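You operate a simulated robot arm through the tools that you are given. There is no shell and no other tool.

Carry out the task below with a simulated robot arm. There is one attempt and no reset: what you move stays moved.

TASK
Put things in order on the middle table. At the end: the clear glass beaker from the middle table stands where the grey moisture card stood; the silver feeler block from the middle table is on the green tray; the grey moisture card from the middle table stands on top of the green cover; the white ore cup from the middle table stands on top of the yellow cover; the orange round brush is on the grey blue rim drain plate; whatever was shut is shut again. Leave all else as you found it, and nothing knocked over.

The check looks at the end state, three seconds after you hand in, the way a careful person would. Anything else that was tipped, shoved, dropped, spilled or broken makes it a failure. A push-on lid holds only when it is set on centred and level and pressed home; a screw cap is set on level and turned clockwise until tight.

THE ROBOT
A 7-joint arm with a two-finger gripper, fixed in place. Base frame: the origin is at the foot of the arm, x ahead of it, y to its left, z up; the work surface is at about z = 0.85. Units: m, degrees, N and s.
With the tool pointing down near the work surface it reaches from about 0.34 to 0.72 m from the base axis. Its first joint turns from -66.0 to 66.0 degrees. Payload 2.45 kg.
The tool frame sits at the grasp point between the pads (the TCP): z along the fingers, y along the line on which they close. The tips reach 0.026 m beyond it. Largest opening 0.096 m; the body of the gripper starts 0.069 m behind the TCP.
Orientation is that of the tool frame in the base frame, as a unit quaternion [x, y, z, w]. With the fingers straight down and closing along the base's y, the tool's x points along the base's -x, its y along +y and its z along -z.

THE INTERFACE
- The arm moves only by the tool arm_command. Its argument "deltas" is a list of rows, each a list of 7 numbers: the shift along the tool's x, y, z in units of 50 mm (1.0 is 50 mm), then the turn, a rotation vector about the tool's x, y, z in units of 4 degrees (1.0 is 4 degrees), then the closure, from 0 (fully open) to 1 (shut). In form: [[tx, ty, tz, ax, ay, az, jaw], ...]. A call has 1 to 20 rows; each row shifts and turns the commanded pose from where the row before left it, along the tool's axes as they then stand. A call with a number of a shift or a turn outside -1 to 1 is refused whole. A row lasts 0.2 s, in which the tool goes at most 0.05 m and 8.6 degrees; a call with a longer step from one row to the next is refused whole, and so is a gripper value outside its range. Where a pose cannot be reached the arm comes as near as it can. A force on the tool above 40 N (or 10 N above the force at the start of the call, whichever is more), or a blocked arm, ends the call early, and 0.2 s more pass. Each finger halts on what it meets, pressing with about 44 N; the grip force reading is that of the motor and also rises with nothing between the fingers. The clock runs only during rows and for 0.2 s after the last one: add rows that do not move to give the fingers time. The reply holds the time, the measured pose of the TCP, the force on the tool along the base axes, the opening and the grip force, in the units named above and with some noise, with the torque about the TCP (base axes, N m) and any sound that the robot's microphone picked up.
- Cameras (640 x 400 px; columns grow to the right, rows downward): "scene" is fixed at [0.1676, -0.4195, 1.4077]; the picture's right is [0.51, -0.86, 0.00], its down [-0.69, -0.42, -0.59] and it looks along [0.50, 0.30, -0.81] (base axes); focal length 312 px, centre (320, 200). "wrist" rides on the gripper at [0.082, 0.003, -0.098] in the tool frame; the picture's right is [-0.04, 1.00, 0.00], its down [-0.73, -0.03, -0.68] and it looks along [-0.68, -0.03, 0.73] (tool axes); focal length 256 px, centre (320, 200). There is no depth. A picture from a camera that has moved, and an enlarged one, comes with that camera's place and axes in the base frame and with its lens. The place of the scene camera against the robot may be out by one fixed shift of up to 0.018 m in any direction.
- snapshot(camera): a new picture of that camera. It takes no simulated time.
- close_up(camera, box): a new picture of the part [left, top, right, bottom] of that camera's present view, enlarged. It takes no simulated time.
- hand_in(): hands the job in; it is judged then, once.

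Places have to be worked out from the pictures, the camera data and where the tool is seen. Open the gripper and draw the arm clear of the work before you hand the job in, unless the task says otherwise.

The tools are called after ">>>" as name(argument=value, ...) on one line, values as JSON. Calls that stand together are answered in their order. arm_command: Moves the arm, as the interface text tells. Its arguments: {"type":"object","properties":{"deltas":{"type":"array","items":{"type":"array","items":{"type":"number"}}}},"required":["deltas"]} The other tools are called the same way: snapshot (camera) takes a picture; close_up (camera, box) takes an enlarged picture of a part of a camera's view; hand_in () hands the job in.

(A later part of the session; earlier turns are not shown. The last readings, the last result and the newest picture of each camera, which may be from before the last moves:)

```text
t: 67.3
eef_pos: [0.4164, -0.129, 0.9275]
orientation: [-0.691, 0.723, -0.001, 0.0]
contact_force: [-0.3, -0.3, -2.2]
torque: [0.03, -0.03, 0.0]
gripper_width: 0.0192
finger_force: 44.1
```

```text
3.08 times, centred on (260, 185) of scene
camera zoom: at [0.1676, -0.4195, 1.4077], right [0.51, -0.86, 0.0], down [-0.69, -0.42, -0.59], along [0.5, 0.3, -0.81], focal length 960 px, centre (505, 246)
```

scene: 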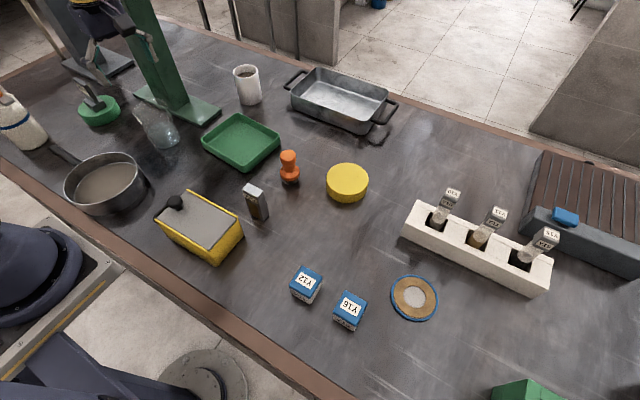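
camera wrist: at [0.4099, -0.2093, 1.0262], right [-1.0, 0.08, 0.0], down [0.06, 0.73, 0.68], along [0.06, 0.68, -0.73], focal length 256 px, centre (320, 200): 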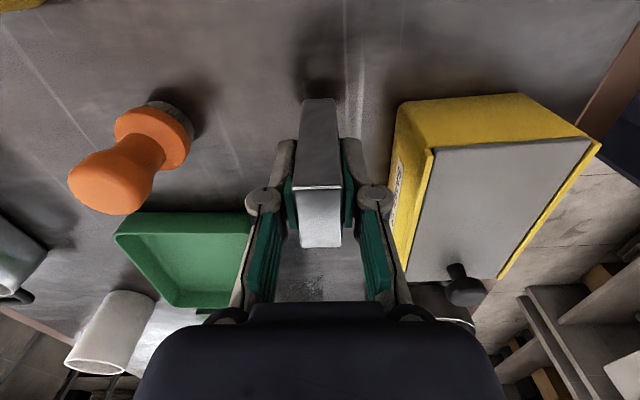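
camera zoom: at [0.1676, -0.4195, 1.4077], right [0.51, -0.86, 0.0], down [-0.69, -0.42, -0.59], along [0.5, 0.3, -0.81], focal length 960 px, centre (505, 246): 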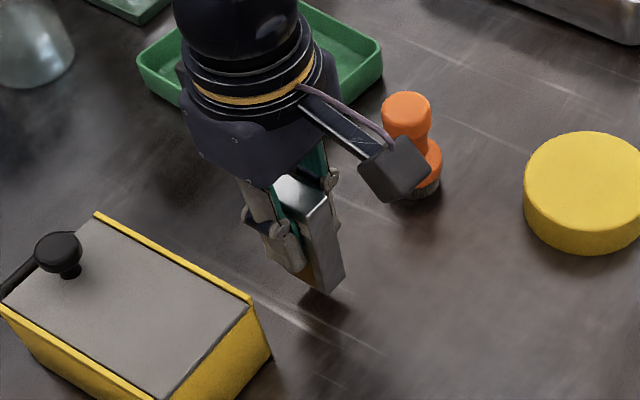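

The block is held (19 mm, 44 N). The tray's rim corners give its centre at about (0.553, 0.034). I'll lift the block and carry it over there.

>>> arm_command(deltas=[[0, 0, -0.3, 0, 0, 0, 0.95], [0, 0, -0.5, 0, 0, 0, 0.95], [0, 0, -0.5, 0, 0, 0, 0.95], [-0.2, -0.15, -0.2, 0, 0, 0, 0.95], [-0.5, -0.38, 0, 0, 0, 0, 0.95], [-0.5, -0.38, 0, 0, 0, 0, 0.95], [-0.5, -0.38, 0, 0, 0, 0, 0.95], [-0.5, -0.38, 0, 0, 0, 0, 0.95], [-0.5, -0.38, 0, 0, 0, 0, 0.95], [-0.48, -0.38, 0, 0, 0, 0, 0.95], [-0.2, -0.15, 0, 0, 0, 0, 0.95], [0, 0, 0, 0, 0, 0, 0.95], [0, 0, 0, 0, 0, 0, 0.95]])

>>> snapshot(camera="wrist")

>>> close_up(camera="scene", box=[160, 80, 320, 210])

```text
t: 70.1
eef_pos: [0.5539, 0.0352, 1.0024]
orientation: [-0.691, 0.723, -0.001, 0.0]
contact_force: [-0.1, 0.8, -1.6]
torque: [-0.02, -0.01, -0.02]
gripper_width: 0.0193
finger_force: 44.4
```

```text
taken
camera wrist: at [0.5462, -0.046, 1.1006], right [-1.0, 0.09, 0.0], down [0.06, 0.73, 0.68], along [0.06, 0.68, -0.74], focal length 256 px, centre (320, 200)
```

wrist: 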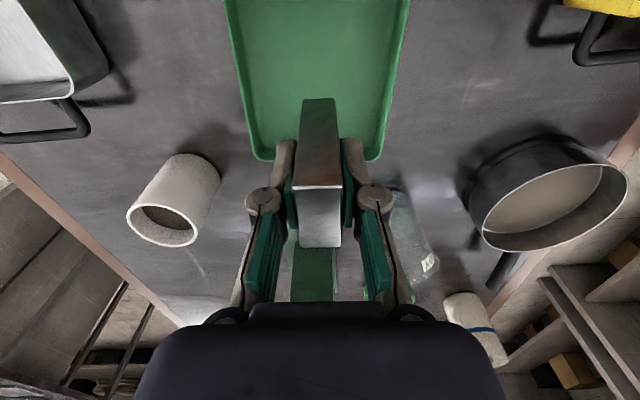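

```text
3.08 times, centred on (240, 145) of scene
camera zoom: at [0.1676, -0.4194, 1.4077], right [0.51, -0.86, 0.0], down [-0.69, -0.42, -0.59], along [0.5, 0.3, -0.81], focal length 960 px, centre (566, 369)
```

zoom: 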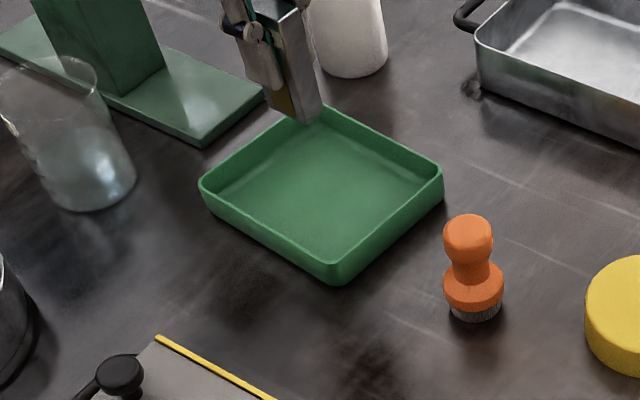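

The point below the TCP falls mid-tray. I'll lower the block to just above the tray floor.

>>> arm_command(deltas=[[0, 0, 0.3, 0, 0, 0, 0.95], [0, 0, 0.5, 0, 0, 0, 0.95], [0, 0, 0.5, 0, 0, 0, 0.95], [0, 0, 0.3, 0, 0, 0, 0.95], [0, 0, 0.06, 0, 0, 0, 0.95], [0, 0, 0, 0, 0, 0, 0.95]])

>>> snapshot(camera="wrist")

>>> close_up(camera="scene", box=[180, 90, 300, 190])

```text
t: 71.5
eef_pos: [0.5532, 0.0353, 0.9201]
orientation: [-0.691, 0.723, 0.0, -0.001]
contact_force: [-0.4, 0.1, -1.6]
torque: [-0.04, 0.0, 0.01]
gripper_width: 0.0191
finger_force: 44.5
```

```text
taken
camera wrist: at [0.5463, -0.0462, 1.0176], right [-1.0, 0.09, 0.0], down [0.06, 0.73, 0.68], along [0.06, 0.68, -0.74], focal length 256 px, centre (320, 200)
```

wrist: 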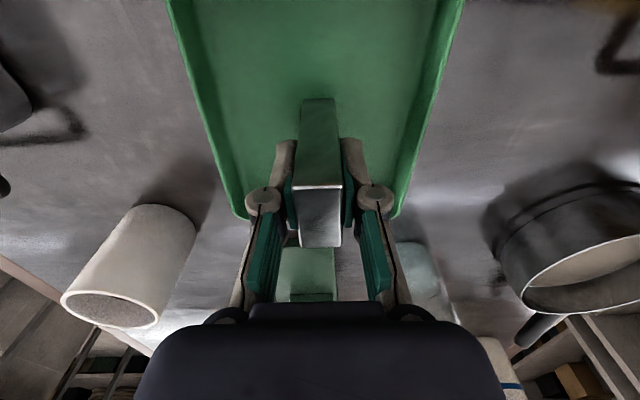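

```text
4.00 times, centred on (240, 140) of scene
camera zoom: at [0.1676, -0.4195, 1.4077], right [0.51, -0.86, 0.0], down [-0.69, -0.42, -0.59], along [0.5, 0.3, -0.81], focal length 1248 px, centre (640, 440)
```

zoom: 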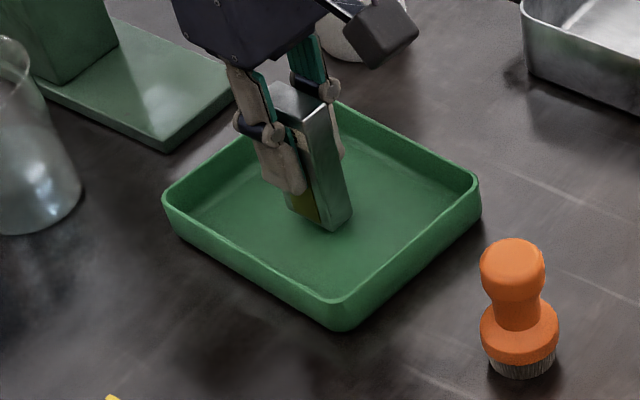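

The block is over the middle of the tray. I'll lower it the last millimetres stepwise.

>>> arm_command(deltas=[[0, 0, 0.05, 0, 0, 0, 0.95], [0, 0, 0.04, 0, 0, 0, 0.95], [0, 0, 0, 0, 0, 0, 0.95]])

```text
t: 72.3
eef_pos: [0.5532, 0.0363, 0.9155]
orientation: [-0.691, 0.723, -0.001, 0.0]
contact_force: [-0.5, 0.3, -1.8]
torque: [-0.01, 0.0, -0.02]
gripper_width: 0.0192
finger_force: 43.9
```

>>> arm_command(deltas=[[0, 0, 0.03, 0, 0, 0, 0.95], [0, 0, 0.02, 0, 0, 0, 0.95], [0, 0, 0, 0, 0, 0, 0.95]])

```text
t: 73.1
eef_pos: [0.5523, 0.0359, 0.9122]
orientation: [-0.691, 0.723, -0.001, -0.001]
contact_force: [0.0, 0.3, -1.4]
torque: [0.02, 0.02, 0.03]
gripper_width: 0.0192
finger_force: 44.2
```

>>> arm_command(deltas=[[0, 0, 0.02, 0, 0, 0, 0.95], [0, 0, 0.02, 0, 0, 0, 0.95], [0, 0, 0, 0, 0, 0, 0.95]])

```text
t: 73.9
eef_pos: [0.5532, 0.0364, 0.9122]
orientation: [-0.691, 0.723, -0.002, 0.001]
contact_force: [-5.8, -2.1, 24.3]
torque: [-0.22, 0.26, -0.03]
gripper_width: 0.0193
finger_force: 43.7
```

Contact with the tray floor. I'll relieve, open to 58 mm, and withdraw.

>>> arm_command(deltas=[[0, 0, -0.025, 0, 0, 0, 0.95], [0, 0, 0, 0, 0, 0, 0.82], [0, 0, 0, 0, 0, 0, 0.78], [0, 0, 0, 0, 0, 0, 0.72], [0, 0, 0, 0, 0, 0, 0.65], [0, 0, 0, 0, 0, 0, 0.5], [0, 0, 0, 0, 0, 0, 0.4], [0, 0, -0.2, 0, 0, 0, 0.4], [0, 0, -0.5, 0, 0, 0, 0.4], [0, 0, -0.7, 0, 0, 0, 0.4], [0, 0, -0.7, 0, 0, 0, 0.4], [0, 0, -0.3, 0, 0, 0, 0.2], [0, 0, 0, 0, 0, 0, 0]])

>>> snapshot(camera="wrist")

>>> snapshot(camera="scene")

```text
t: 76.7
eef_pos: [0.5526, 0.0359, 1.0321]
orientation: [-0.691, 0.723, -0.001, -0.001]
contact_force: [-0.7, 0.4, 0.1]
torque: [0.03, 0.0, -0.01]
gripper_width: 0.0959
finger_force: 0.0
```

```text
taken
camera wrist: at [0.5462, -0.0459, 1.1309], right [-1.0, 0.08, 0.0], down [0.06, 0.73, 0.68], along [0.06, 0.68, -0.74], focal length 256 px, centre (320, 200)
```

wrist: 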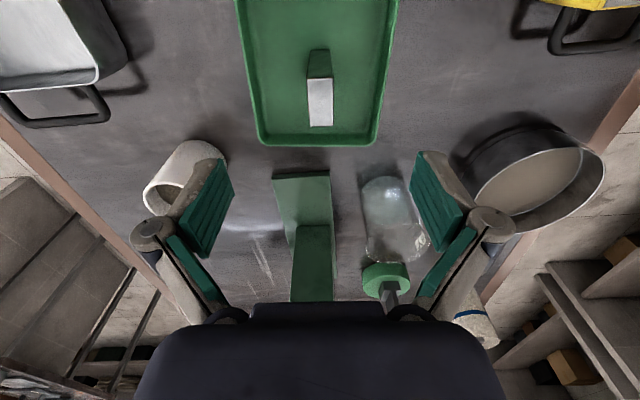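

```text
taken
```

scene: 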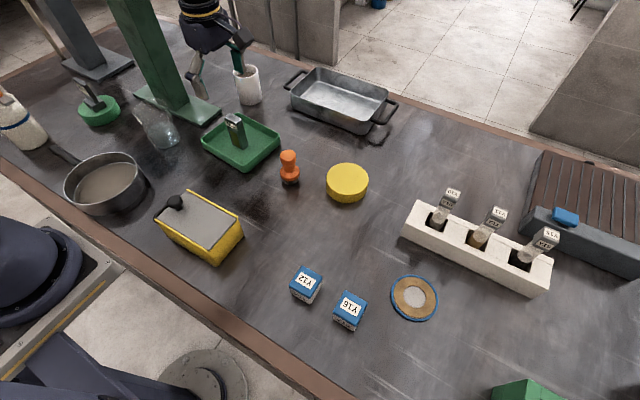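

The feeler block stands in the tray. Next is the white ore cup. I'll turn the tool back so that it closes tangentially, about 10° off the y axis, to approach the cup at the far edge.

>>> arm_command(deltas=[[0, 0, -0.1, 0, 0, 0.97, 0], [0, 0, -0.1, 0, 0, 0.97, 0], [0, 0, 0, 0, 0, 0.97, 0], [0, 0, 0, 0, 0, 0.97, 0], [0, 0, 0, 0, 0, 0.97, 0], [0, 0, 0, 0, 0, 0.97, 0], [0, 0, 0, 0, 0, 0.97, 0], [0, 0, 0, 0, 0, 0.97, 0], [0, 0, 0, 0, 0, 0.97, 0], [0, 0, 0, 0, 0, 0.97, 0], [0, 0, 0, 0, 0, 0.97, 0], [0, 0, 0, 0, 0, 0.97, 0], [0, 0, 0, 0, 0, 0.97, 0], [0, 0, 0, 0, 0, 0.97, 0], [0, 0, 0, 0, 0, 0.97, 0], [0, 0, 0, 0, 0, 0.97, 0], [0, 0, 0, 0, 0, 0.97, 0], [0, 0, 0, 0, 0, 0.97, 0], [0, 0, 0, 0, 0, 0.97, 0], [0, 0, 0, 0, 0, 0.97, 0]])

>>> arm_command(deltas=[[0.7, 0, 0, 0, 0, 0, 0], [0.7, 0, 0, 0, 0, 0, 0], [0.6, 0, 0, 0, 0, 0, 0], [0, 0, 0, 0, 0, 0, 0], [0, 0, 0, 0, 0, 0, 0]])

>>> snapshot(camera="wrist")

>>> snapshot(camera="scene")

```text
t: 80.9
eef_pos: [0.5524, 0.0354, 1.0428]
orientation: [-0.084, 0.996, 0.0, 0.0]
contact_force: [0.7, 0.6, -0.2]
torque: [-0.02, 0.01, 0.05]
gripper_width: 0.0961
finger_force: 0.1
```

```text
t: 82.1
eef_pos: [0.4523, 0.0178, 1.0425]
orientation: [-0.086, 0.996, -0.001, 0.0]
contact_force: [-0.5, -1.1, 0.3]
torque: [-0.01, 0.01, 0.05]
gripper_width: 0.0961
finger_force: 0.0
```

```text
taken
camera wrist: at [0.3728, 0.0077, 1.1399], right [-0.13, 0.99, 0.0], down [0.73, 0.1, 0.68], along [0.67, 0.09, -0.73], focal length 256 px, centre (320, 200)
```

wrist: 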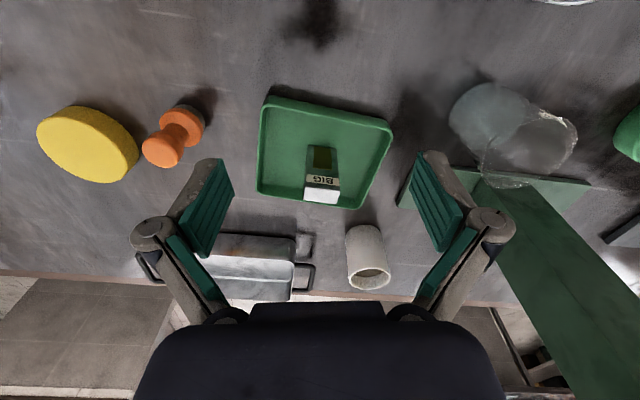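

```text
taken
```

scene: 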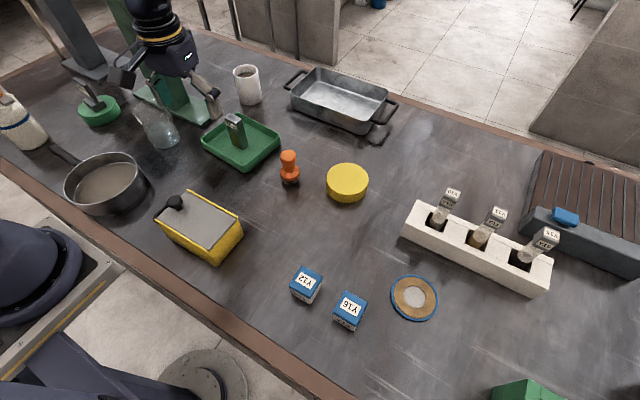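

The cup is clearly visible now. I'll zoom in to measure it.

>>> close_up(camera="wrist", box=[310, 200, 430, 310])

>>> close_up(camera="scene", box=[210, 40, 400, 160])

```text
3.64 times, centred on (370, 255) of wrist
camera zoom: at [0.3728, 0.0077, 1.1399], right [-0.13, 0.99, 0.0], down [0.73, 0.1, 0.68], along [0.67, 0.09, -0.73], focal length 931 px, centre (138, 0)
```

zoom: 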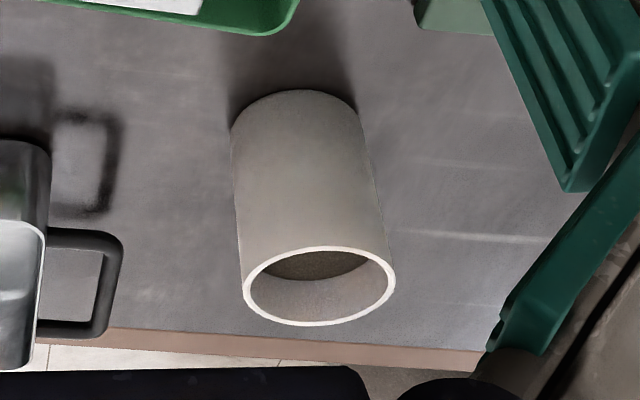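

```text
3.33 times, centred on (305, 100) of scene
camera zoom: at [0.1676, -0.4195, 1.4077], right [0.51, -0.86, 0.0], down [-0.69, -0.42, -0.59], along [0.5, 0.3, -0.81], focal length 1040 px, centre (370, 533)
```

zoom: 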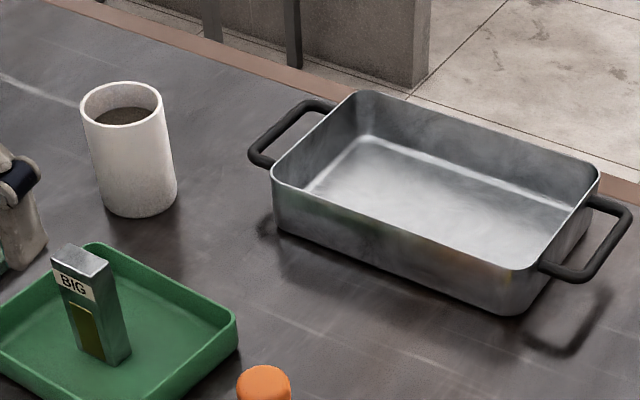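

The cup is a plain cylinder, radius about 32.5 mm and 80 mm tall, with its axis at about (0.720, 0.128), 0.73 m from the base. To reach that far I'll tilt the tool about 16° outward around its closing axis, which keeps the pads vertical, and approach most of the way.

>>> arm_command(deltas=[[0, 0, 0, 0, -1, 0, 0.1], [0, 0, 0, 0, -1, 0, 0.1], [0, 0, 0, 0, -1, 0, 0.1], [0, 0, 0, 0, -1, 0, 0.1], [-0.6, 0.14, 0.24, 0, 0, 0, 0.1], [-0.6, 0.14, 0.24, 0, 0, 0, 0.1], [-0.6, 0.14, 0.24, 0, 0, 0, 0.1], [-0.6, 0.14, 0.24, 0, 0, 0, 0.1], [-0.6, 0.14, 0.24, 0, 0, 0, 0.1], [-0.6, 0.14, 0.24, 0, 0, 0, 0.1], [0, 0, 0, 0, 0, 0, 0.1], [0, 0, 0, 0, 0, 0, 0.1]])

>>> snapshot(camera="wrist")

>>> snapshot(camera="scene")

```text
t: 84.7
eef_pos: [0.6354, 0.0938, 1.0227]
orientation: [-0.085, 0.987, 0.011, 0.138]
contact_force: [0.0, -0.1, 0.6]
torque: [0.0, 0.01, 0.0]
gripper_width: 0.0865
finger_force: 0.0
```

```text
taken
camera wrist: at [0.532, 0.0782, 1.0945], right [-0.13, 0.99, 0.01], down [0.51, 0.06, 0.86], along [0.85, 0.12, -0.52], focal length 256 px, centre (320, 200)
```

wrist: 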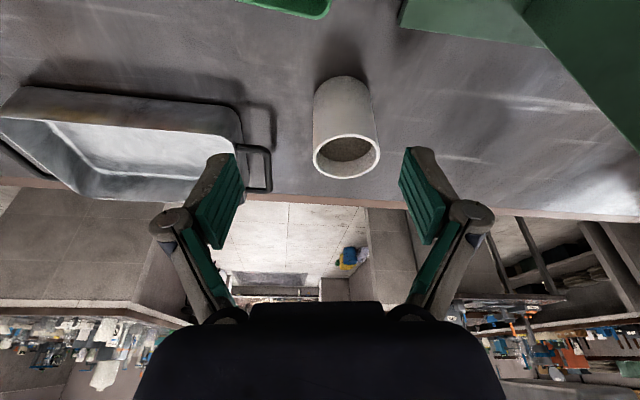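

```text
taken
```

scene: 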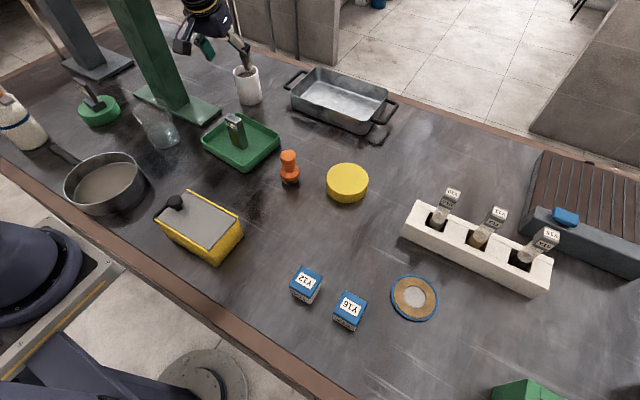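

>>> close_up(camera="wrist", box=[290, 60, 410, 190])

```text
3.08 times, centred on (350, 125) of wrist
camera zoom: at [0.532, 0.0782, 1.0945], right [-0.13, 0.99, 0.01], down [0.51, 0.06, 0.86], along [0.85, 0.12, -0.52], focal length 788 px, centre (228, 431)
```

zoom: 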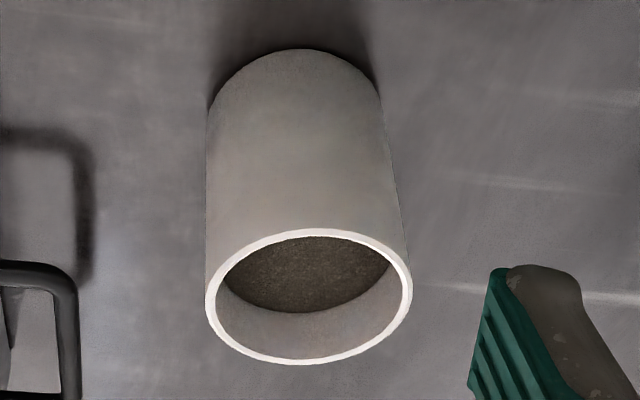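

The cup axis is confirmed at about (0.7197, 0.128), rim at z ≈ 0.93, diameter 65 mm. I'll move to directly above it at z ≈ 1.0.

>>> arm_command(deltas=[[-0.4, 0.1, 0.22, 0, 0, 0, 0.1], [-0.4, 0.1, 0.22, 0, 0, 0, 0.1], [-0.4, 0.1, 0.22, 0, 0, 0, 0.1], [-0.4, 0.09, 0.214, 0, 0, 0, 0.1], [0, 0, 0, 0, 0, 0, 0.1], [0, 0, 0, 0, 0, 0, 0.1]])

>>> snapshot(camera="wrist")

>>> close_up(camera="scene", box=[150, 0, 350, 130])

```text
t: 86.1
eef_pos: [0.7215, 0.1264, 1.0015]
orientation: [-0.086, 0.987, 0.011, 0.138]
contact_force: [-0.9, 0.6, 0.3]
torque: [0.0, 0.01, -0.01]
gripper_width: 0.0864
finger_force: 0.1
```

```text
taken
camera wrist: at [0.617, 0.1122, 1.074], right [-0.13, 0.99, 0.01], down [0.51, 0.06, 0.86], along [0.85, 0.12, -0.52], focal length 256 px, centre (320, 200)
```

wrist: 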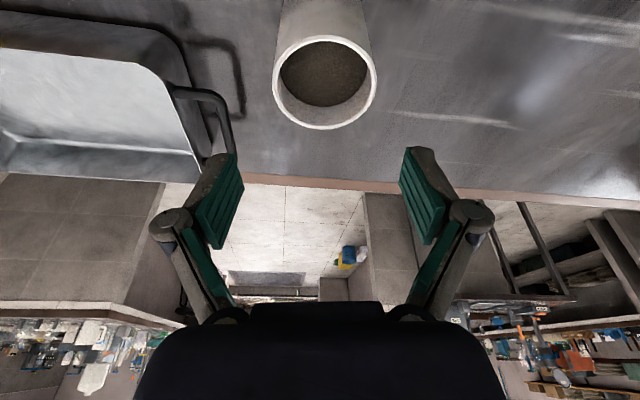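

```text
3.08 times, centred on (250, 65) of scene
camera zoom: at [0.1676, -0.4195, 1.4077], right [0.51, -0.86, 0.0], down [-0.69, -0.42, -0.59], along [0.5, 0.3, -0.81], focal length 960 px, centre (535, 615)
```

zoom: 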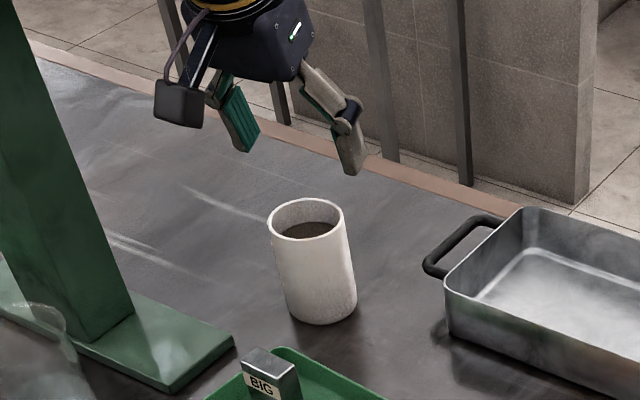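

I'm above the cup, about 3 mm off tangentially. I'll correct that and descend vertically to z ≈ 0.912.

>>> arm_command(deltas=[[0.02, 0.06, 0, 0, 0, 0, 0.1], [0.1, 0, 0.346, 0, 0, 0, 0.1], [0.1, 0, 0.346, 0, 0, 0, 0.1], [0.1, 0, 0.346, 0, 0, 0, 0.1], [0.1, 0, 0.346, 0, 0, 0, 0.1], [0.06, 0, 0.2, 0, 0, 0, 0.1], [0.036, 0, 0.13, 0, 0, 0, 0.1], [0, 0, 0, 0, 0, 0, 0.1]])

>>> snapshot(camera="wrist")

>>> close_up(camera="scene", box=[170, 20, 330, 130])

```text
t: 87.9
eef_pos: [0.7199, 0.1293, 0.9135]
orientation: [-0.086, 0.987, 0.012, 0.139]
contact_force: [0.5, -0.7, -0.2]
torque: [-0.03, 0.0, -0.02]
gripper_width: 0.0866
finger_force: 0.1
```

```text
taken
camera wrist: at [0.616, 0.1146, 0.9848], right [-0.13, 0.99, 0.01], down [0.51, 0.06, 0.86], along [0.85, 0.12, -0.52], focal length 256 px, centre (320, 200)
```

wrist: 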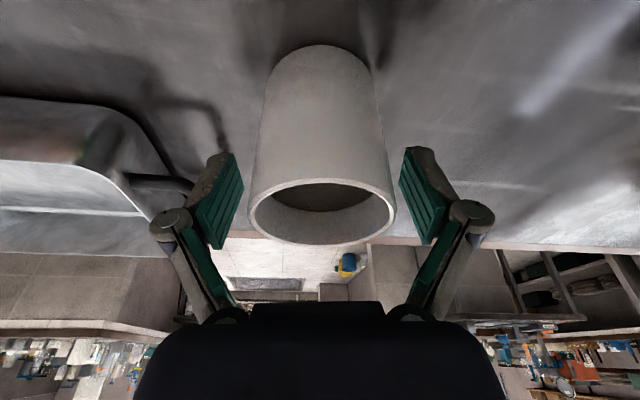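

```text
3.64 times, centred on (250, 75) of scene
camera zoom: at [0.1676, -0.4195, 1.4077], right [0.51, -0.86, 0.0], down [-0.69, -0.42, -0.59], along [0.5, 0.3, -0.81], focal length 1135 px, centre (574, 654)
```

zoom: 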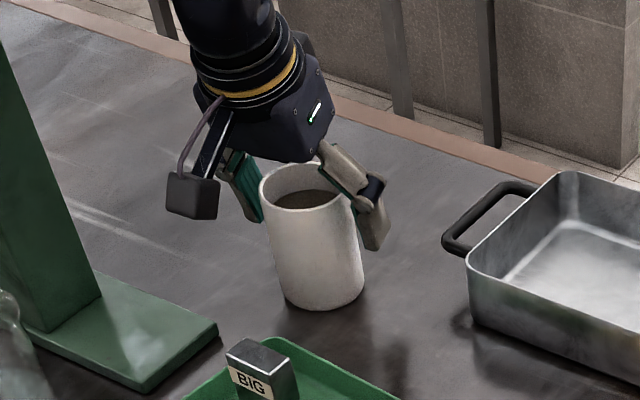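

The cup is centred between the pads. I'll close on it in stages.

>>> arm_command(deltas=[[0, 0, 0, 0, 0, 0, 0.2], [0, 0, 0, 0, 0, 0, 0.26], [0, 0, 0, 0, 0, 0, 0.3], [0, 0, 0, 0, 0, 0, 0.33], [0, 0, 0, 0, 0, 0, 0.36], [0, 0, 0, 0, 0, 0, 0.38], [0, 0, 0, 0, 0, 0, 0.38]])

>>> snapshot(camera="wrist")

```text
t: 89.5
eef_pos: [0.7196, 0.1312, 0.9151]
orientation: [-0.085, 0.986, 0.012, 0.14]
contact_force: [-1.4, 0.0, 2.7]
torque: [-0.03, 0.06, -0.02]
gripper_width: 0.0624
finger_force: 43.9
```

```text
taken
camera wrist: at [0.616, 0.1146, 0.9852], right [-0.13, 0.99, 0.01], down [0.51, 0.06, 0.86], along [0.85, 0.12, -0.52], focal length 256 px, centre (320, 200)
```

wrist: 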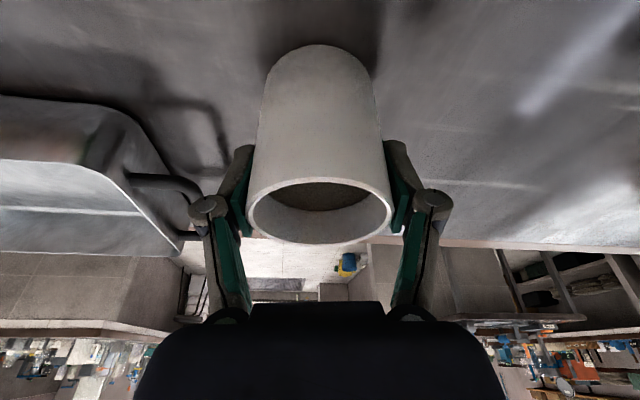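

Gripped at 62 mm with 44 N. I'll test-lift vertically by 15 mm.

>>> arm_command(deltas=[[-0.015, 0, -0.05, 0, 0, 0, 0.4], [-0.028, 0, -0.096, 0, 0, 0, 0.4], [-0.028, 0, -0.096, 0, 0, 0, 0.4], [-0.015, 0, -0.05, 0, 0, 0, 0.4], [0, 0, 0, 0, 0, 0, 0.4]])

>>> snapshot(camera="wrist")

>>> close_up(camera="scene", box=[170, 20, 330, 130])

```text
t: 90.7
eef_pos: [0.7203, 0.1292, 0.928]
orientation: [-0.085, 0.987, 0.011, 0.139]
contact_force: [-0.4, -0.2, -1.3]
torque: [-0.02, 0.0, 0.03]
gripper_width: 0.0627
finger_force: 43.8
```

```text
taken
camera wrist: at [0.6158, 0.1145, 0.9999], right [-0.13, 0.99, 0.01], down [0.51, 0.06, 0.86], along [0.85, 0.12, -0.52], focal length 256 px, centre (320, 200)
```

wrist: 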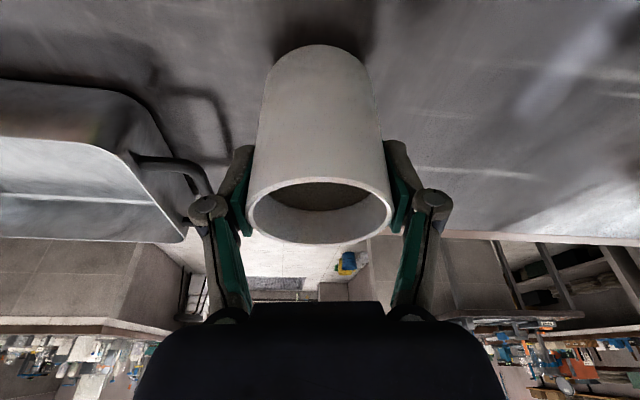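

```text
3.64 times, centred on (250, 75) of scene
camera zoom: at [0.1676, -0.4195, 1.4077], right [0.51, -0.86, 0.0], down [-0.69, -0.42, -0.59], along [0.5, 0.3, -0.81], focal length 1135 px, centre (574, 654)
```

zoom: 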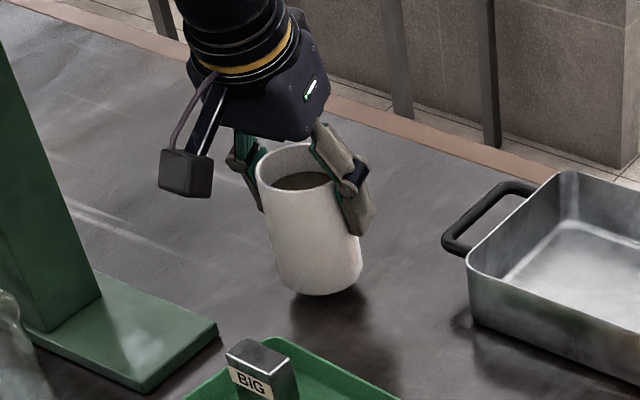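

The cup lifts cleanly and upright. I'll raise it about 0.105 m vertically to clear everything on the way.

>>> arm_command(deltas=[[-0.03, 0, -0.1, 0, 0, 0, 0.4], [-0.06, 0, -0.2, 0, 0, 0, 0.4], [-0.09, 0, -0.32, 0, 0, 0, 0.4], [-0.11, 0, -0.38, 0, 0, 0, 0.4], [-0.11, 0, -0.38, 0, 0, 0, 0.4], [-0.09, 0, -0.32, 0, 0, 0, 0.4], [-0.06, 0, -0.2, 0, 0, 0, 0.4], [-0.03, 0, -0.12, 0, 0, 0, 0.4], [0, 0, 0, 0, 0, 0, 0.4]])

>>> snapshot(camera="scene")

```text
t: 92.7
eef_pos: [0.7205, 0.1312, 1.0334]
orientation: [-0.085, 0.987, 0.011, 0.139]
contact_force: [-0.2, 0.7, -0.5]
torque: [0.0, -0.01, 0.04]
gripper_width: 0.0622
finger_force: 43.9
```

```text
taken
```

scene: 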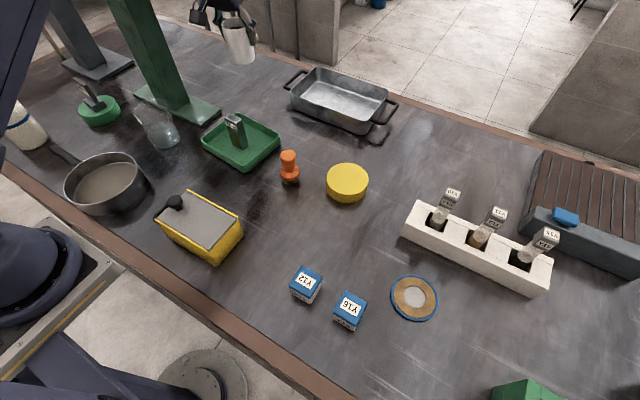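

The cup is at carrying height. I'll move it in a ramped straight line to above the yellow cover (estimated (0.563, −0.249)).

>>> arm_command(deltas=[[0.066, -0.108, -0.019, 0, 0, 0, 0.4], [0.132, -0.216, -0.038, 0, 0, 0, 0.4], [0.197, -0.324, -0.057, 0, 0, 0, 0.4], [0.263, -0.4325, -0.0756, 0, 0, 0, 0.4], [0.263, -0.4325, -0.0756, 0, 0, 0, 0.4], [0.263, -0.4325, -0.0756, 0, 0, 0, 0.4], [0.263, -0.4325, -0.0756, 0, 0, 0, 0.4], [0.263, -0.4325, -0.0756, 0, 0, 0, 0.4], [0.263, -0.4325, -0.0756, 0, 0, 0, 0.4], [0.263, -0.4325, -0.0756, 0, 0, 0, 0.4], [0.263, -0.4325, -0.0756, 0, 0, 0, 0.4], [0.263, -0.4325, -0.0756, 0, 0, 0, 0.4], [0.263, -0.4325, -0.0756, 0, 0, 0, 0.4], [0.263, -0.4325, -0.0756, 0, 0, 0, 0.4], [0.263, -0.4325, -0.0756, 0, 0, 0, 0.4], [0.263, -0.4325, -0.0756, 0, 0, 0, 0.4], [0.197, -0.324, -0.057, 0, 0, 0, 0.4], [0.132, -0.216, -0.038, 0, 0, 0, 0.4], [0.066, -0.108, -0.019, 0, 0, 0, 0.4], [0, 0, 0, 0, 0, 0, 0.4]])

>>> snapshot(camera="wrist")

>>> snapshot(camera="scene")

```text
t: 96.9
eef_pos: [0.5617, -0.2486, 1.0332]
orientation: [-0.085, 0.987, 0.011, 0.138]
contact_force: [0.3, 0.7, 0.1]
torque: [0.02, 0.04, 0.0]
gripper_width: 0.0626
finger_force: 44.4
```

```text
taken
camera wrist: at [0.458, -0.2633, 1.1057], right [-0.13, 0.99, 0.01], down [0.51, 0.06, 0.86], along [0.85, 0.12, -0.52], focal length 256 px, centre (320, 200)
```

wrist: 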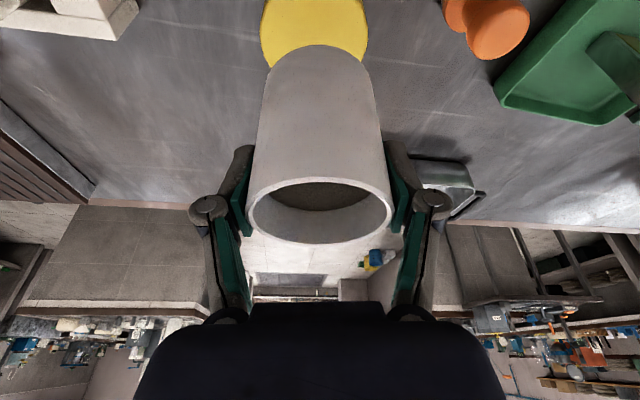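

```text
taken
```

scene: 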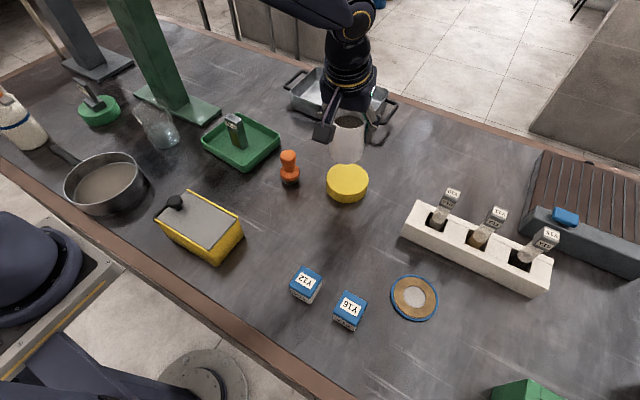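

I'll zoom in on the cover below the cup to refine its centre.

>>> close_up(camera="wrist", box=[240, 0, 400, 100])

>>> close_up(camera="scene", box=[300, 100, 420, 220])

```text
4.00 times, centred on (320, 50) of wrist
camera zoom: at [0.458, -0.2633, 1.1057], right [-0.13, 0.99, 0.01], down [0.51, 0.06, 0.86], along [0.85, 0.12, -0.52], focal length 1024 px, centre (320, 800)
```

zoom: 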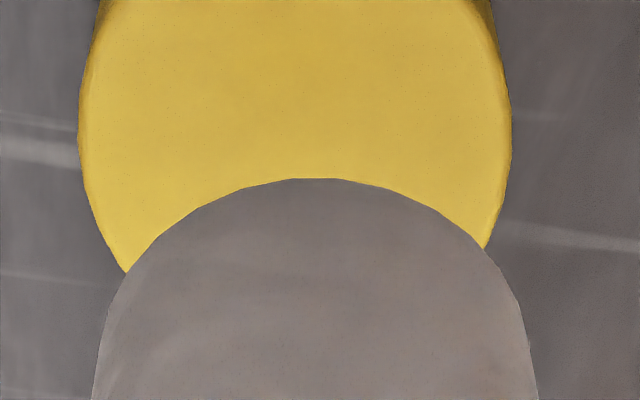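

```text
3.33 times, centred on (360, 160) of scene
camera zoom: at [0.1676, -0.4195, 1.4077], right [0.51, -0.86, 0.0], down [-0.69, -0.42, -0.59], along [0.5, 0.3, -0.81], focal length 1040 px, centre (187, 333)
```

zoom: 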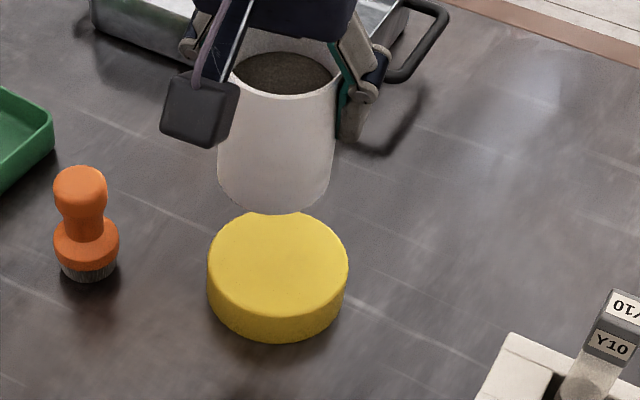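

The cover's centre refines to about (0.574, −0.252), top z ≈ 0.881. I'll shift the cup 13 mm outward and lower it to about 7 mm above the cover.

>>> arm_command(deltas=[[-0.124, -0.057, 0.035, 0, 0, 0, 0.4], [-0.12, -0.057, 0.035, 0, 0, 0, 0.4], [0, 0, 0, 0, 0, 0, 0.4], [0.049, 0, 0.169, 0, 0, 0, 0.4], [0.097, 0, 0.3385, 0, 0, 0, 0.4], [0.097, 0, 0.3385, 0, 0, 0, 0.4], [0.097, 0, 0.3385, 0, 0, 0, 0.4], [0.068, 0, 0.237, 0, 0, 0, 0.4], [0.038, 0, 0.135, 0, 0, 0, 0.4], [0, 0, 0, 0, 0, 0, 0.4]])

>>> snapshot(camera="wrist")

>>> close_up(camera="scene", box=[290, 110, 410, 220])

```text
t: 99.1
eef_pos: [0.5759, -0.2522, 0.953]
orientation: [-0.085, 0.987, 0.012, 0.139]
contact_force: [-0.6, -0.5, -0.8]
torque: [-0.02, 0.01, -0.01]
gripper_width: 0.0625
finger_force: 43.8
```

```text
taken
camera wrist: at [0.4714, -0.2673, 1.0246], right [-0.13, 0.99, 0.01], down [0.51, 0.06, 0.86], along [0.85, 0.12, -0.52], focal length 256 px, centre (320, 200)
```

wrist: 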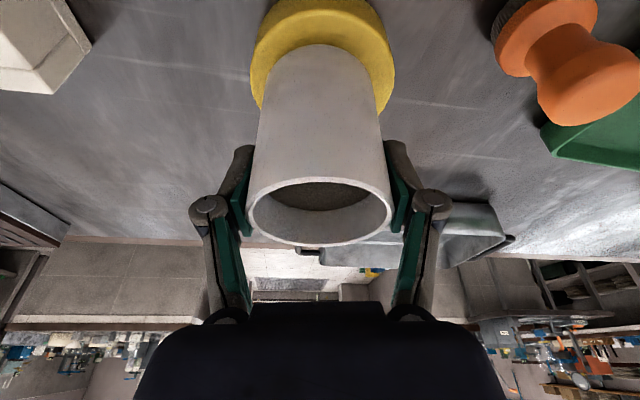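

```text
3.64 times, centred on (350, 165) of scene
camera zoom: at [0.1676, -0.4195, 1.4077], right [0.51, -0.86, 0.0], down [-0.69, -0.42, -0.59], along [0.5, 0.3, -0.81], focal length 1135 px, centre (211, 327)
```

zoom: 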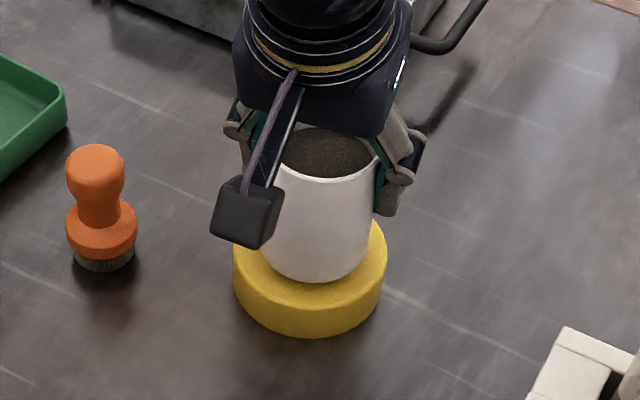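

>>> close_up(camera="wrist", box=[230, 0, 410, 120])

```text
3.33 times, centred on (320, 60) of wrist
camera zoom: at [0.4714, -0.2673, 1.0246], right [-0.13, 0.99, 0.01], down [0.51, 0.06, 0.86], along [0.85, 0.12, -0.52], focal length 853 px, centre (320, 667)
```

zoom: 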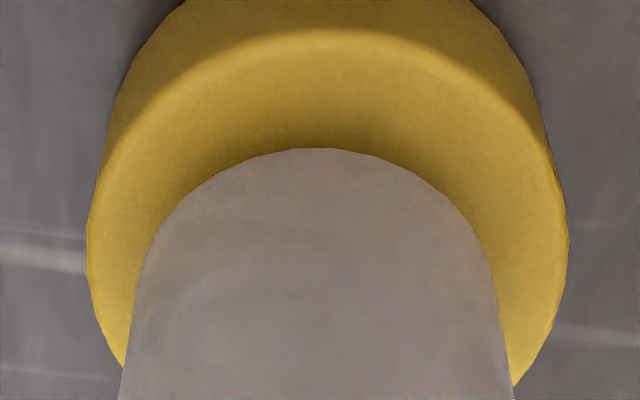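

The cup is centred over the cover within about 2 mm. I'll lower it stepwise.

>>> arm_command(deltas=[[0.014, 0.02, 0.048, 0, 0, 0, 0.4], [0.014, 0.01, 0.048, 0, 0, 0, 0.4], [0, 0, 0, 0, 0, 0, 0.4]])

```text
t: 99.9
eef_pos: [0.576, -0.2508, 0.9476]
orientation: [-0.085, 0.987, 0.011, 0.138]
contact_force: [-0.3, -0.1, -0.7]
torque: [-0.01, 0.04, -0.01]
gripper_width: 0.0623
finger_force: 44.1
```

>>> arm_command(deltas=[[0.008, 0, 0.029, 0, 0, 0, 0.4], [0.0055, 0, 0.019, 0, 0, 0, 0.4], [0, 0, 0, 0, 0, 0, 0.4]])

```text
t: 100.7
eef_pos: [0.5758, -0.2506, 0.9456]
orientation: [-0.085, 0.987, 0.011, 0.138]
contact_force: [0.3, 1.0, -0.5]
torque: [0.0, 0.02, -0.01]
gripper_width: 0.0622
finger_force: 44.2
```

>>> arm_command(deltas=[[0.0055, 0, 0.019, 0, 0, 0, 0.4], [0.0055, 0, 0.019, 0, 0, 0, 0.4], [0, 0, 0, 0, 0, 0, 0.4]])

```text
t: 101.5
eef_pos: [0.5755, -0.2502, 0.9442]
orientation: [-0.086, 0.987, 0.011, 0.139]
contact_force: [0.5, 0.1, -0.6]
torque: [0.01, 0.01, -0.02]
gripper_width: 0.0625
finger_force: 44.3
```

>>> arm_command(deltas=[[0.0055, 0, 0.019, 0, 0, 0, 0.4], [0.0055, 0, 0.019, 0, 0, 0, 0.4], [0, 0, 0, 0, 0, 0, 0.4]])

>>> close_up(camera="scene", box=[310, 130, 390, 210])

```text
t: 102.3
eef_pos: [0.5771, -0.2491, 0.9435]
orientation: [-0.086, 0.986, 0.011, 0.14]
contact_force: [-3.4, 1.1, 18.4]
torque: [0.08, 0.45, -0.02]
gripper_width: 0.0622
finger_force: 43.9
```

```text
5.00 times, centred on (350, 170) of scene
camera zoom: at [0.1671, -0.4193, 1.4078], right [0.51, -0.86, 0.0], down [-0.69, -0.42, -0.59], along [0.5, 0.3, -0.81], focal length 1561 px, centre (170, 350)
```

zoom: 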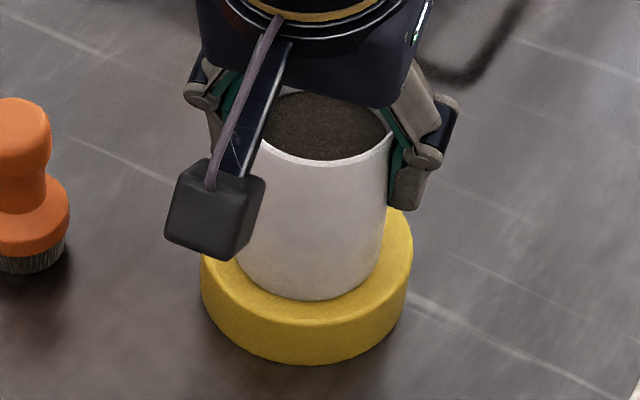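

Contact with 18 N. I'll back off about 1 mm, then open gradually.

>>> arm_command(deltas=[[-0.0055, 0, -0.019, 0, 0, 0, 0.4], [0, 0, 0, 0, 0, 0, 0.4]])

```text
t: 102.9
eef_pos: [0.5756, -0.2504, 0.9433]
orientation: [-0.085, 0.986, 0.011, 0.14]
contact_force: [1.2, -0.8, 14.1]
torque: [-0.02, 0.04, -0.04]
gripper_width: 0.0623
finger_force: 43.8
```

>>> arm_command(deltas=[[-0.004, 0, -0.013, 0, 0, 0, 0.4], [0, 0, 0, 0, 0, 0, 0.37], [0, 0, 0, 0, 0, 0, 0.35], [0, 0, 0, 0, 0, 0, 0.33], [0, 0, 0, 0, 0, 0, 0.3], [0, 0, 0, 0, 0, 0, 0.25], [0, 0, 0, 0, 0, 0, 0.15], [0, 0, 0, 0, 0, 0, 0.05], [0, 0, 0, 0, 0, 0, 0.05]])

>>> snapshot(camera="wrist")

>>> close_up(camera="scene", box=[300, 120, 400, 210])

```text
t: 104.9
eef_pos: [0.5763, -0.2489, 0.9432]
orientation: [-0.086, 0.987, 0.011, 0.138]
contact_force: [-0.6, -0.1, 0.6]
torque: [-0.02, -0.02, -0.02]
gripper_width: 0.0912
finger_force: 0.1
```

```text
taken
camera wrist: at [0.4716, -0.2654, 1.0151], right [-0.13, 0.99, 0.01], down [0.51, 0.06, 0.86], along [0.85, 0.12, -0.52], focal length 256 px, centre (320, 200)
```

wrist: 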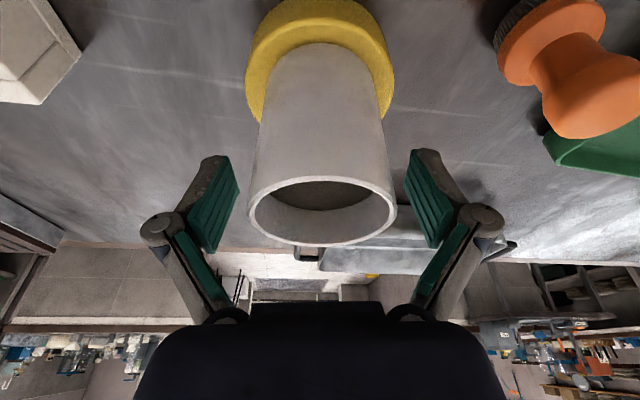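

```text
4.44 times, centred on (350, 165) of scene
camera zoom: at [0.1676, -0.4195, 1.4077], right [0.51, -0.86, 0.0], down [-0.69, -0.42, -0.59], along [0.5, 0.3, -0.81], focal length 1387 px, centre (187, 356)
```

zoom: 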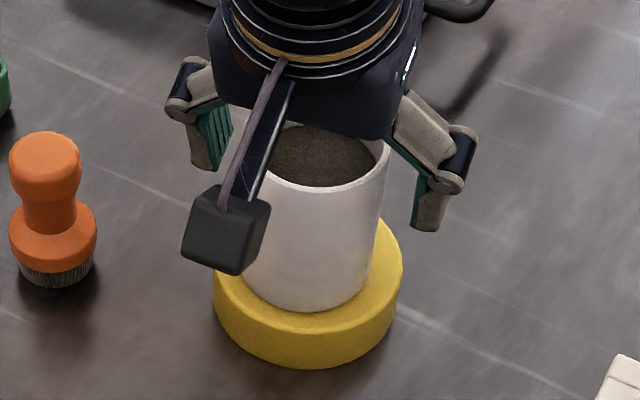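

The cup stands on the yellow cover, released. I'll withdraw vertically, then bring the tool back to straight down.

>>> arm_command(deltas=[[-0.055, 0, -0.19, 0, 0, 0, 0], [-0.11, 0, -0.385, 0, 0, 0, 0], [-0.138, 0, -0.48, 0, 0, 0, 0], [-0.138, 0, -0.48, 0, 0, 0, 0], [-0.138, 0, -0.48, 0, 0, 0, 0], [0, 0, 0, 0, 0, 0, 0], [0.4, 0, -0.1, 0, 1, 0, 0], [0.4, 0, -0.1, 0, 1, 0, 0], [0.4, 0, 0, 0, 1, 0, 0], [0.4, 0, 0, 0, 1, 0, 0], [0, 0, 0, 0, 0, 0, 0], [0, 0, 0, 0, 0, 0, 0]])

>>> snapshot(camera="wrist")

>>> snapshot(camera="scene")

```text
t: 107.5
eef_pos: [0.4951, -0.2642, 1.0439]
orientation: [-0.086, 0.996, -0.001, 0.0]
contact_force: [-0.8, -0.4, 0.4]
torque: [0.0, 0.01, -0.01]
gripper_width: 0.0959
finger_force: 0.0
```

```text
taken
camera wrist: at [0.4151, -0.275, 1.1422], right [-0.13, 0.99, 0.0], down [0.73, 0.1, 0.68], along [0.67, 0.09, -0.73], focal length 256 px, centre (320, 200)
```

wrist: 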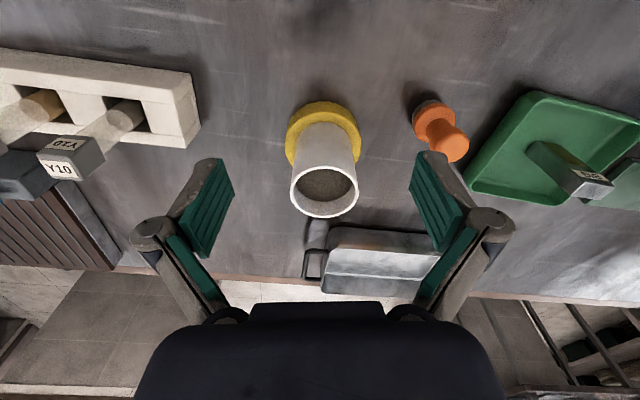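

```text
taken
```

scene: 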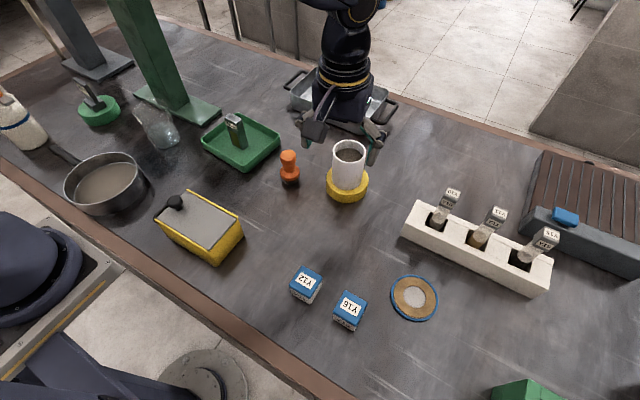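

The cup stands well on the yellow cover. Next is the orange brush. I'll move to view it from behind with the wrist camera.

>>> arm_command(deltas=[[0.3, 0.5, 0, 0, 0, 0, 0], [0.3, 0.6, 0, 0, 0, 0, 0], [0.3, 0.6, 0, 0, 0, 0, 0], [0.1, 0.6, 0, 0, 0, 0, 0], [0, 0, 0, 0, 0, 0, 0], [0, 0, 0, 0, 0, 0, 0]])

>>> snapshot(camera="wrist")

>>> close_up(camera="scene", box=[260, 130, 330, 200])

```text
t: 108.9
eef_pos: [0.4254, -0.1596, 1.0438]
orientation: [-0.085, 0.996, 0.0, -0.001]
contact_force: [0.4, -0.1, -0.1]
torque: [-0.02, -0.01, 0.01]
gripper_width: 0.096
finger_force: 0.0
```

```text
taken
camera wrist: at [0.3453, -0.1703, 1.142], right [-0.13, 0.99, 0.0], down [0.73, 0.1, 0.68], along [0.67, 0.09, -0.73], focal length 256 px, centre (320, 200)
```

wrist: 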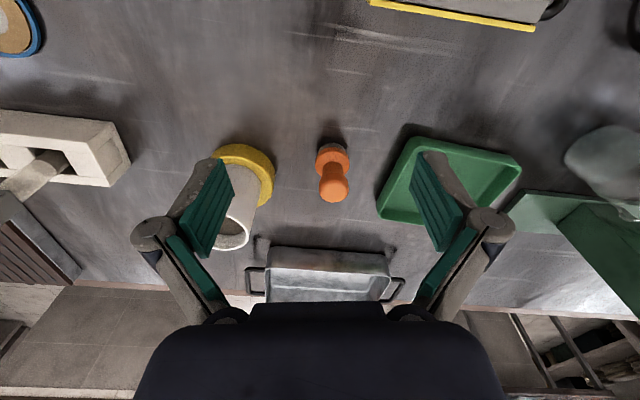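

```text
5.71 times, centred on (295, 165) of scene
camera zoom: at [0.1676, -0.4194, 1.4077], right [0.51, -0.86, 0.0], down [-0.69, -0.42, -0.59], along [0.5, 0.3, -0.81], focal length 1784 px, centre (463, 400)
```

zoom: 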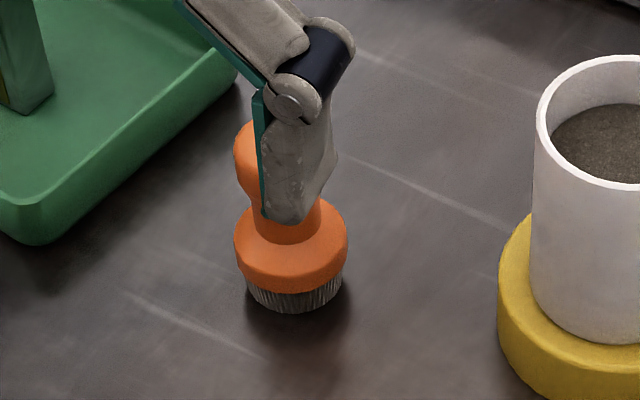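

>>> close_up(camera="wrist", box=[290, 130, 380, 220])

```text
4.44 times, centred on (335, 175) of wrist
camera zoom: at [0.3453, -0.1703, 1.142], right [-0.13, 0.99, 0.0], down [0.73, 0.1, 0.68], along [0.67, 0.09, -0.73], focal length 1138 px, centre (253, 311)
```

zoom: 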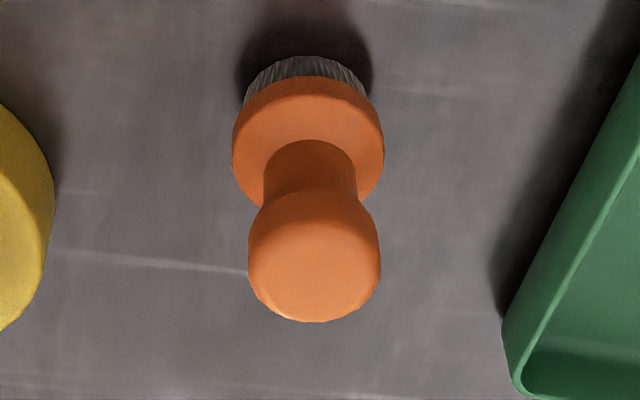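

The brush axis is at about (0.530, −0.131). Its knob is about 34 mm wide with the widest part near z ≈ 0.917 and the top near 0.932. I'll hover above it with the jaws at about 53 mm to keep clear of the cup and tray.

>>> arm_command(deltas=[[-0.5, 0.05, 0, 0, 0, 0, 0.2], [-0.6, 0.06, 0, 0, 0, 0, 0.45], [-0.6, 0.06, 0.2, 0, 0, 0, 0.45], [-0.46, 0.04, 0.2, 0, 0, 0, 0.45], [0, 0, 0.2, 0, 0, 0, 0.45], [0, 0, 0, 0, 0, 0, 0.45], [0, 0, 0, 0, 0, 0, 0.45]])

>>> snapshot(camera="wrist")

>>> close_up(camera="scene", box=[230, 90, 390, 220])

```text
t: 110.5
eef_pos: [0.531, -0.1319, 1.0144]
orientation: [-0.085, 0.996, -0.001, 0.0]
contact_force: [0.0, -0.3, -0.3]
torque: [0.01, 0.01, -0.02]
gripper_width: 0.0527
finger_force: 0.0
```

```text
taken
camera wrist: at [0.4505, -0.1422, 1.1116], right [-0.13, 0.99, 0.0], down [0.73, 0.1, 0.68], along [0.67, 0.09, -0.73], focal length 256 px, centre (320, 200)
```

wrist: 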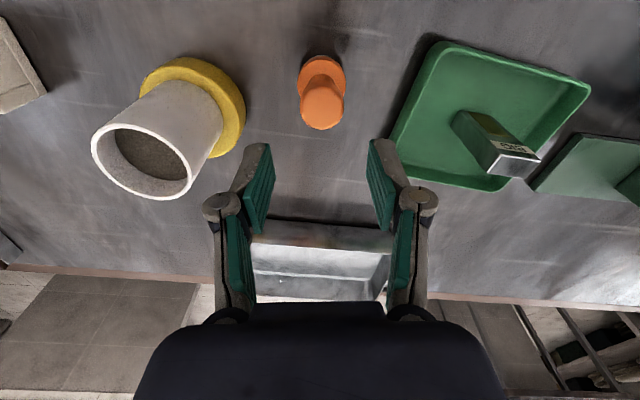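

```text
3.08 times, centred on (310, 155) of scene
camera zoom: at [0.1676, -0.4195, 1.4077], right [0.51, -0.86, 0.0], down [-0.69, -0.42, -0.59], along [0.5, 0.3, -0.81], focal length 960 px, centre (351, 338)
```

zoom: 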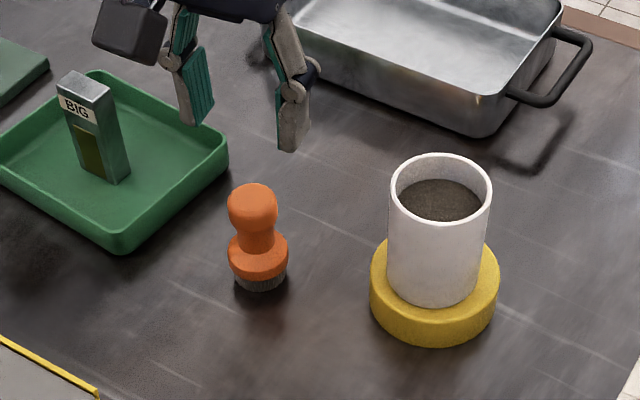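

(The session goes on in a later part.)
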